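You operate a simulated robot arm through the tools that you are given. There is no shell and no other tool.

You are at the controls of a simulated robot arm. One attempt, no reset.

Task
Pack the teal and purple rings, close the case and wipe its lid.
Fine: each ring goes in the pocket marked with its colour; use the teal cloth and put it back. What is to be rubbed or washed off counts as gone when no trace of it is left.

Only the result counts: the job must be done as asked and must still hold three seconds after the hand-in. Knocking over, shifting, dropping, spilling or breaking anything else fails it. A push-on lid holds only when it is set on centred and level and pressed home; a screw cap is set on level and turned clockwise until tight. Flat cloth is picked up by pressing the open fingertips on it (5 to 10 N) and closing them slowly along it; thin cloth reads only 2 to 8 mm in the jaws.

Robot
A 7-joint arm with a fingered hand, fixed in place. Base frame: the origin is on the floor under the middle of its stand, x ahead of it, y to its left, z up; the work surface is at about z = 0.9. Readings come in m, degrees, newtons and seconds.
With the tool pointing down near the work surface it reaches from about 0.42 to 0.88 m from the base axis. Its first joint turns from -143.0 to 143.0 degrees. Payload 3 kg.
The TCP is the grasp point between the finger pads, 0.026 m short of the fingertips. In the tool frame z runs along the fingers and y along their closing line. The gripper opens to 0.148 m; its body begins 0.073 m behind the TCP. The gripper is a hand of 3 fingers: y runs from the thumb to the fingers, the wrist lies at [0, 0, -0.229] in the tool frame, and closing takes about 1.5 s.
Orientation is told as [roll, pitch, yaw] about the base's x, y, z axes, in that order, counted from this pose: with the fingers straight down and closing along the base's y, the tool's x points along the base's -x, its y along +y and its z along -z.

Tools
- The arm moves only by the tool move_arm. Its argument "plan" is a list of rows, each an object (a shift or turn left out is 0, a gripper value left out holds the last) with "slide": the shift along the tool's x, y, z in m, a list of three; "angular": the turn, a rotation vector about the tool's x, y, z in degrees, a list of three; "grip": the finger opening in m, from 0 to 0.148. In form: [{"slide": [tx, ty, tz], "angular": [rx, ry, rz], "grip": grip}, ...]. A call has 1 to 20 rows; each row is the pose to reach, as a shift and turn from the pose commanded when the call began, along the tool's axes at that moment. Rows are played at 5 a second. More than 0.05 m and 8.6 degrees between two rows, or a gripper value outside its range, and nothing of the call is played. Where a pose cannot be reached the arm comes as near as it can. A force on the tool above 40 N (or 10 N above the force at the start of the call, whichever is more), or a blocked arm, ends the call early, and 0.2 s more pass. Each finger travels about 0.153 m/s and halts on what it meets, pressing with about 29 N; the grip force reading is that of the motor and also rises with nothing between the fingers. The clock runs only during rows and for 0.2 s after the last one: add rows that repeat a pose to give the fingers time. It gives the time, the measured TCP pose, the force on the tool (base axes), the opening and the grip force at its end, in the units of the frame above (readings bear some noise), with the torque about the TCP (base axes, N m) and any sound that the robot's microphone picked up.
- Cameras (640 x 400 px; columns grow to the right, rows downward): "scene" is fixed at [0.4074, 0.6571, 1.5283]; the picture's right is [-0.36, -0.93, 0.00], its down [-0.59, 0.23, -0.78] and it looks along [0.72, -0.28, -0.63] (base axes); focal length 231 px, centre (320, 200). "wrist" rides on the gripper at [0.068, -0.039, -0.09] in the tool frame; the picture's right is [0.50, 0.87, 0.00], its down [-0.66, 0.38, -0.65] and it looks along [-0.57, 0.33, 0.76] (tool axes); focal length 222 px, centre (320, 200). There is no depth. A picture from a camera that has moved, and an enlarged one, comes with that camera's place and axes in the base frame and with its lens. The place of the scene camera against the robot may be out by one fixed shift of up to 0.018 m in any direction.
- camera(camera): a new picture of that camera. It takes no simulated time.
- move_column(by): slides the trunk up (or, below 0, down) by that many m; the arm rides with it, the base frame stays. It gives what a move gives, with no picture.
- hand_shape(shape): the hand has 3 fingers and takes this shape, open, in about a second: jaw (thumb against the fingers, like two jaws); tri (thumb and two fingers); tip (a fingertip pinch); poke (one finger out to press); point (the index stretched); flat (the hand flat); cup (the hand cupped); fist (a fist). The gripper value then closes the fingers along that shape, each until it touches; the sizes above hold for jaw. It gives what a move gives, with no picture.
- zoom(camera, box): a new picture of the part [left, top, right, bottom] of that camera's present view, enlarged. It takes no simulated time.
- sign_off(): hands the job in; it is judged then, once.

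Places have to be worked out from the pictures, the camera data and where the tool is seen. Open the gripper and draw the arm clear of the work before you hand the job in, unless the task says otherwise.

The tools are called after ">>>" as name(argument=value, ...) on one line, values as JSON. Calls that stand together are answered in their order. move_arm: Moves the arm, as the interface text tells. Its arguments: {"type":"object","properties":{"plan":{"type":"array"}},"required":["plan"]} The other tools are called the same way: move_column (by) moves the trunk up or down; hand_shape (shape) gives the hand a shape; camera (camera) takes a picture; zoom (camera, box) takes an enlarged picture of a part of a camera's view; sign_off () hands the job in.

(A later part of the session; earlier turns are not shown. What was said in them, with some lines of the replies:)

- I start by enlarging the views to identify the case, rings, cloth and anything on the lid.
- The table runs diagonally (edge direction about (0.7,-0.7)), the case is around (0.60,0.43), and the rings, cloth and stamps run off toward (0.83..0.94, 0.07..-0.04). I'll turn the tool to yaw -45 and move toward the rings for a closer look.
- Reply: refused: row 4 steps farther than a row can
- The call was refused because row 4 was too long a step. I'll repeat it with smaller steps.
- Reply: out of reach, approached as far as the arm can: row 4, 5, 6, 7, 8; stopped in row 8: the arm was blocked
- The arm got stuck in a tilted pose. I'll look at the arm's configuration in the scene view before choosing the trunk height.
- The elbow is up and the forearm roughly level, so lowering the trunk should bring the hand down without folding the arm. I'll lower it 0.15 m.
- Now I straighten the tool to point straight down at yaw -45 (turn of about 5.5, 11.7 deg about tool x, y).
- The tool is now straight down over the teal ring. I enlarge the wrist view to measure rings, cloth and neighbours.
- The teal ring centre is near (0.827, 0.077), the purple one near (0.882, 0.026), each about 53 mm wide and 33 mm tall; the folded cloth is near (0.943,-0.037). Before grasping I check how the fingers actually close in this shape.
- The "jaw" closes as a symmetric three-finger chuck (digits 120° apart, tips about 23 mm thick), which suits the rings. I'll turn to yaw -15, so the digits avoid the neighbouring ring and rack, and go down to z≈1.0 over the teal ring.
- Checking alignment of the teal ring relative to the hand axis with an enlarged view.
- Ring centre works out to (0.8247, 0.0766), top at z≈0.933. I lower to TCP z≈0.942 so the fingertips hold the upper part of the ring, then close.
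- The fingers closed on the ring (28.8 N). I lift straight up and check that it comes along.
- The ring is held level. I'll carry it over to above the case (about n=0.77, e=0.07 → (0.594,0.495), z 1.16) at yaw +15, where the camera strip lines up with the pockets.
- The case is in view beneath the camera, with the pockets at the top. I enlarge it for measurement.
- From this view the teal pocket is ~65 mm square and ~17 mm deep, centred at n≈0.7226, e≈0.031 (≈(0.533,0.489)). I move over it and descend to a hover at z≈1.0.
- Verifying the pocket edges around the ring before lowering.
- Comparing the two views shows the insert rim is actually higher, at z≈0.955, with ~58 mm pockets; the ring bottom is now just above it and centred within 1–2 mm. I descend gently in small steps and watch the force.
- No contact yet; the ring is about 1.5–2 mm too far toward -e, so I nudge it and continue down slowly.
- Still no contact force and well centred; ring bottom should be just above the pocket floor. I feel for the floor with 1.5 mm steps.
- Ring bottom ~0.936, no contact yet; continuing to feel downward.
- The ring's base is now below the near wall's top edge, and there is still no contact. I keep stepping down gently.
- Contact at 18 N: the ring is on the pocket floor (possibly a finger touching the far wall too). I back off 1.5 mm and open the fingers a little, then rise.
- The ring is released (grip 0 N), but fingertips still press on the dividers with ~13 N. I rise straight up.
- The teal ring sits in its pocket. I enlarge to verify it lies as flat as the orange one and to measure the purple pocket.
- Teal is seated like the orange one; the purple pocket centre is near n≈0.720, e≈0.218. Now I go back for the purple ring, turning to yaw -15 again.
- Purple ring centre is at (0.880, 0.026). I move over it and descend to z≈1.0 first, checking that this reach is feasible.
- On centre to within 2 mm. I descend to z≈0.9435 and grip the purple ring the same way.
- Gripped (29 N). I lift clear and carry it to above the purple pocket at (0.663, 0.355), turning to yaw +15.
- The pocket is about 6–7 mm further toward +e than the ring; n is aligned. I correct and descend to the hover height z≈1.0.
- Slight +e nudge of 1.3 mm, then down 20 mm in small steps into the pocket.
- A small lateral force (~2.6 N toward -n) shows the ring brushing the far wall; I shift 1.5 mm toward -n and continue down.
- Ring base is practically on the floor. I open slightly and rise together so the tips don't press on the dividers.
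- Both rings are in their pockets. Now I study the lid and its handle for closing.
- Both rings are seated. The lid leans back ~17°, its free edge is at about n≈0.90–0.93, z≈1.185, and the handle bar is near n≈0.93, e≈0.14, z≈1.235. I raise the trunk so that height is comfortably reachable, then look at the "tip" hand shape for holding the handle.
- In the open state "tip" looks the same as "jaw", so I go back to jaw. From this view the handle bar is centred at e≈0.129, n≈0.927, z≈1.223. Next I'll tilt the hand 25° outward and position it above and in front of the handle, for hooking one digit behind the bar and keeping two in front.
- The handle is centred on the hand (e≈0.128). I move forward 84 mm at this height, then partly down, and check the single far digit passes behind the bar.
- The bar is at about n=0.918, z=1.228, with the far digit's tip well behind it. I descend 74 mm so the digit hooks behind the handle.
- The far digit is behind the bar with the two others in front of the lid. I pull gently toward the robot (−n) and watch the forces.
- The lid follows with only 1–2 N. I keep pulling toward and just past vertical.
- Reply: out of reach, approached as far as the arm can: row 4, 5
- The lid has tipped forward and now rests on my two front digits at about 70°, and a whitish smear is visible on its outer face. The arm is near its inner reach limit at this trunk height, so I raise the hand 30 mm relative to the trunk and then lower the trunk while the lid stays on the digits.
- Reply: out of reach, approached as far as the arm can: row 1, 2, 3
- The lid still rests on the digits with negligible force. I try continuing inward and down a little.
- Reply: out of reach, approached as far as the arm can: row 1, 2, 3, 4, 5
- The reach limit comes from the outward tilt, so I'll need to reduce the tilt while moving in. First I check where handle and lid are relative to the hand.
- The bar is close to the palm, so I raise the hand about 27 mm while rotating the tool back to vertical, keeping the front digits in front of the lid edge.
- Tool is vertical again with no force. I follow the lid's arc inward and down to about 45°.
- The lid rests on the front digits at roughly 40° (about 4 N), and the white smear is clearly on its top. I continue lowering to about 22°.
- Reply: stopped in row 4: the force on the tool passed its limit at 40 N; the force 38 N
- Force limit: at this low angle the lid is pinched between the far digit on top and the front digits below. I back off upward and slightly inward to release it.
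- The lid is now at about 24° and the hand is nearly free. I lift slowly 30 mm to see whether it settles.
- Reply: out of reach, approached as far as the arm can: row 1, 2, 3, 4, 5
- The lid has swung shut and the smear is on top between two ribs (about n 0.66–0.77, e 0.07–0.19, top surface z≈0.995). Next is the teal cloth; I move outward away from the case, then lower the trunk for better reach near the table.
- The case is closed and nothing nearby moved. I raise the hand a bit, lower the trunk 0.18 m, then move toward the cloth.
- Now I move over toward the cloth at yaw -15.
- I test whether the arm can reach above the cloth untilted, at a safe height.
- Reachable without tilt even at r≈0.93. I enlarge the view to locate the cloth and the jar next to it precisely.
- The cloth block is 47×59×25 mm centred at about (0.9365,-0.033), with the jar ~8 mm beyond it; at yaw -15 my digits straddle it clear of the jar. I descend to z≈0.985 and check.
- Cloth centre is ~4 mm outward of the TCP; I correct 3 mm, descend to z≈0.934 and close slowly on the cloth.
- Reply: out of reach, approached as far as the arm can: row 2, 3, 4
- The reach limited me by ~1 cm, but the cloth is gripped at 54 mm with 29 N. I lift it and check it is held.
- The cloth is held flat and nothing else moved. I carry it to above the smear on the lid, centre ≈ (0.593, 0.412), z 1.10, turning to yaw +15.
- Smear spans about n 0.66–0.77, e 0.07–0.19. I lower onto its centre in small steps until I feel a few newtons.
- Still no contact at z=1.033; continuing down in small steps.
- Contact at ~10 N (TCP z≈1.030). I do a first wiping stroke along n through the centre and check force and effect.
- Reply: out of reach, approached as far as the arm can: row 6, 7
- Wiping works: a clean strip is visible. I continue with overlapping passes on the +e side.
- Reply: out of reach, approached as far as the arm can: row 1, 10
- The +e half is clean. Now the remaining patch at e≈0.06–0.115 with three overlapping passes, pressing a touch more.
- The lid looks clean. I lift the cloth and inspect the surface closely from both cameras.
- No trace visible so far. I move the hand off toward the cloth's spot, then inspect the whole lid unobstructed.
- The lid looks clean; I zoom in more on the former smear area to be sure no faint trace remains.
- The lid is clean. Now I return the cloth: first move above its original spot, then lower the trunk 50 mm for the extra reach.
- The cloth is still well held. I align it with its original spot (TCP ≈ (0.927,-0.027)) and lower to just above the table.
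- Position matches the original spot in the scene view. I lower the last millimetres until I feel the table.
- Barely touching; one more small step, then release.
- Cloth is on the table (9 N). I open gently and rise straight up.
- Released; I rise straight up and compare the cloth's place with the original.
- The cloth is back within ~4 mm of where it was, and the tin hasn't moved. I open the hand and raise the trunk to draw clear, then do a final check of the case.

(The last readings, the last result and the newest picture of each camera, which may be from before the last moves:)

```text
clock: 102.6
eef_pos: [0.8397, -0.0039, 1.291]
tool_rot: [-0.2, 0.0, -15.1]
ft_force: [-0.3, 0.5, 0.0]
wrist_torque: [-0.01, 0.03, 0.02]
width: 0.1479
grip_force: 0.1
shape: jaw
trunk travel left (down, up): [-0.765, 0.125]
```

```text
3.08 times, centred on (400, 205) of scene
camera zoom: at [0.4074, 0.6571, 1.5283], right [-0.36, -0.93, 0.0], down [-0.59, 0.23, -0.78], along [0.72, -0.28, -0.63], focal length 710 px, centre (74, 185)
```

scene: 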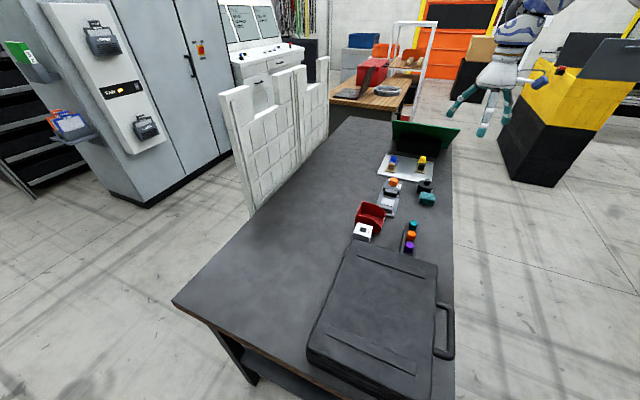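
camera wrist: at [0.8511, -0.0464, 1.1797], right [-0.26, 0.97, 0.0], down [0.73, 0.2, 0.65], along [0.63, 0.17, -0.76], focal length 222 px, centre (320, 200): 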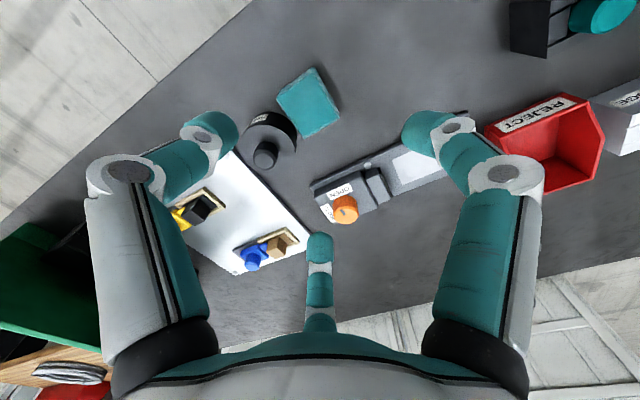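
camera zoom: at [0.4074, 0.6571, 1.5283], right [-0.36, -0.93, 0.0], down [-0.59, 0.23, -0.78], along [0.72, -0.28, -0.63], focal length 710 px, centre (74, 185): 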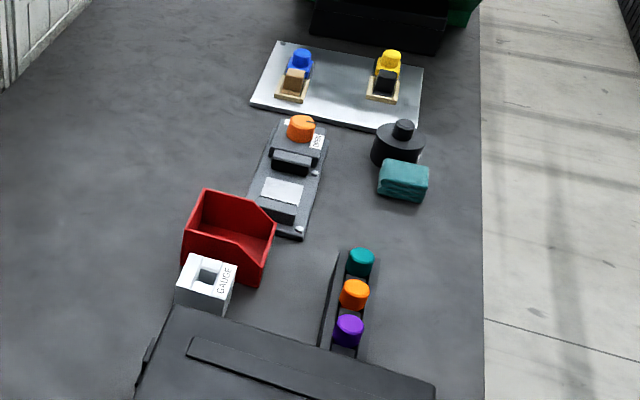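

Everything is in place: both rings are packed, the case is closed flat and its lid is clean. The cloth is back in its spot, the neighbouring objects haven't moved, and the hand is open and clear. I hand the job in.

>>> sign_off()

```text
The job is handed in.
```

I packed both rings, closed the case, wiped the lid clean and handed the job in. I don't have the verdict on it.

- **Rings:** Teal and purple are each in the pocket marked with their colour, as flat as the orange ring that was already there.
- **Lid:** I pulled it over by the handle and lowered it on the fingers. During this it got pinched between the digits and the arm stopped at its 40 N limit. I backed off and it dropped shut the last 24° or so. Wiping then pressed on it with about 14 N, and in the pictures it sits flat and level.
- **Wiping:** I went over the white smear with the teal cloth in overlapping passes. Close-up pictures of the lid afterwards show no trace of it.
- **Cloth:** It is back within about 4 mm of where it started, next to the grease tin, which did not move.
- **Everything else:** The gauge, reject bin, knob rack and switch box look unmoved when compared with the first pictures.

The hand was open and well clear of the table at hand-in.
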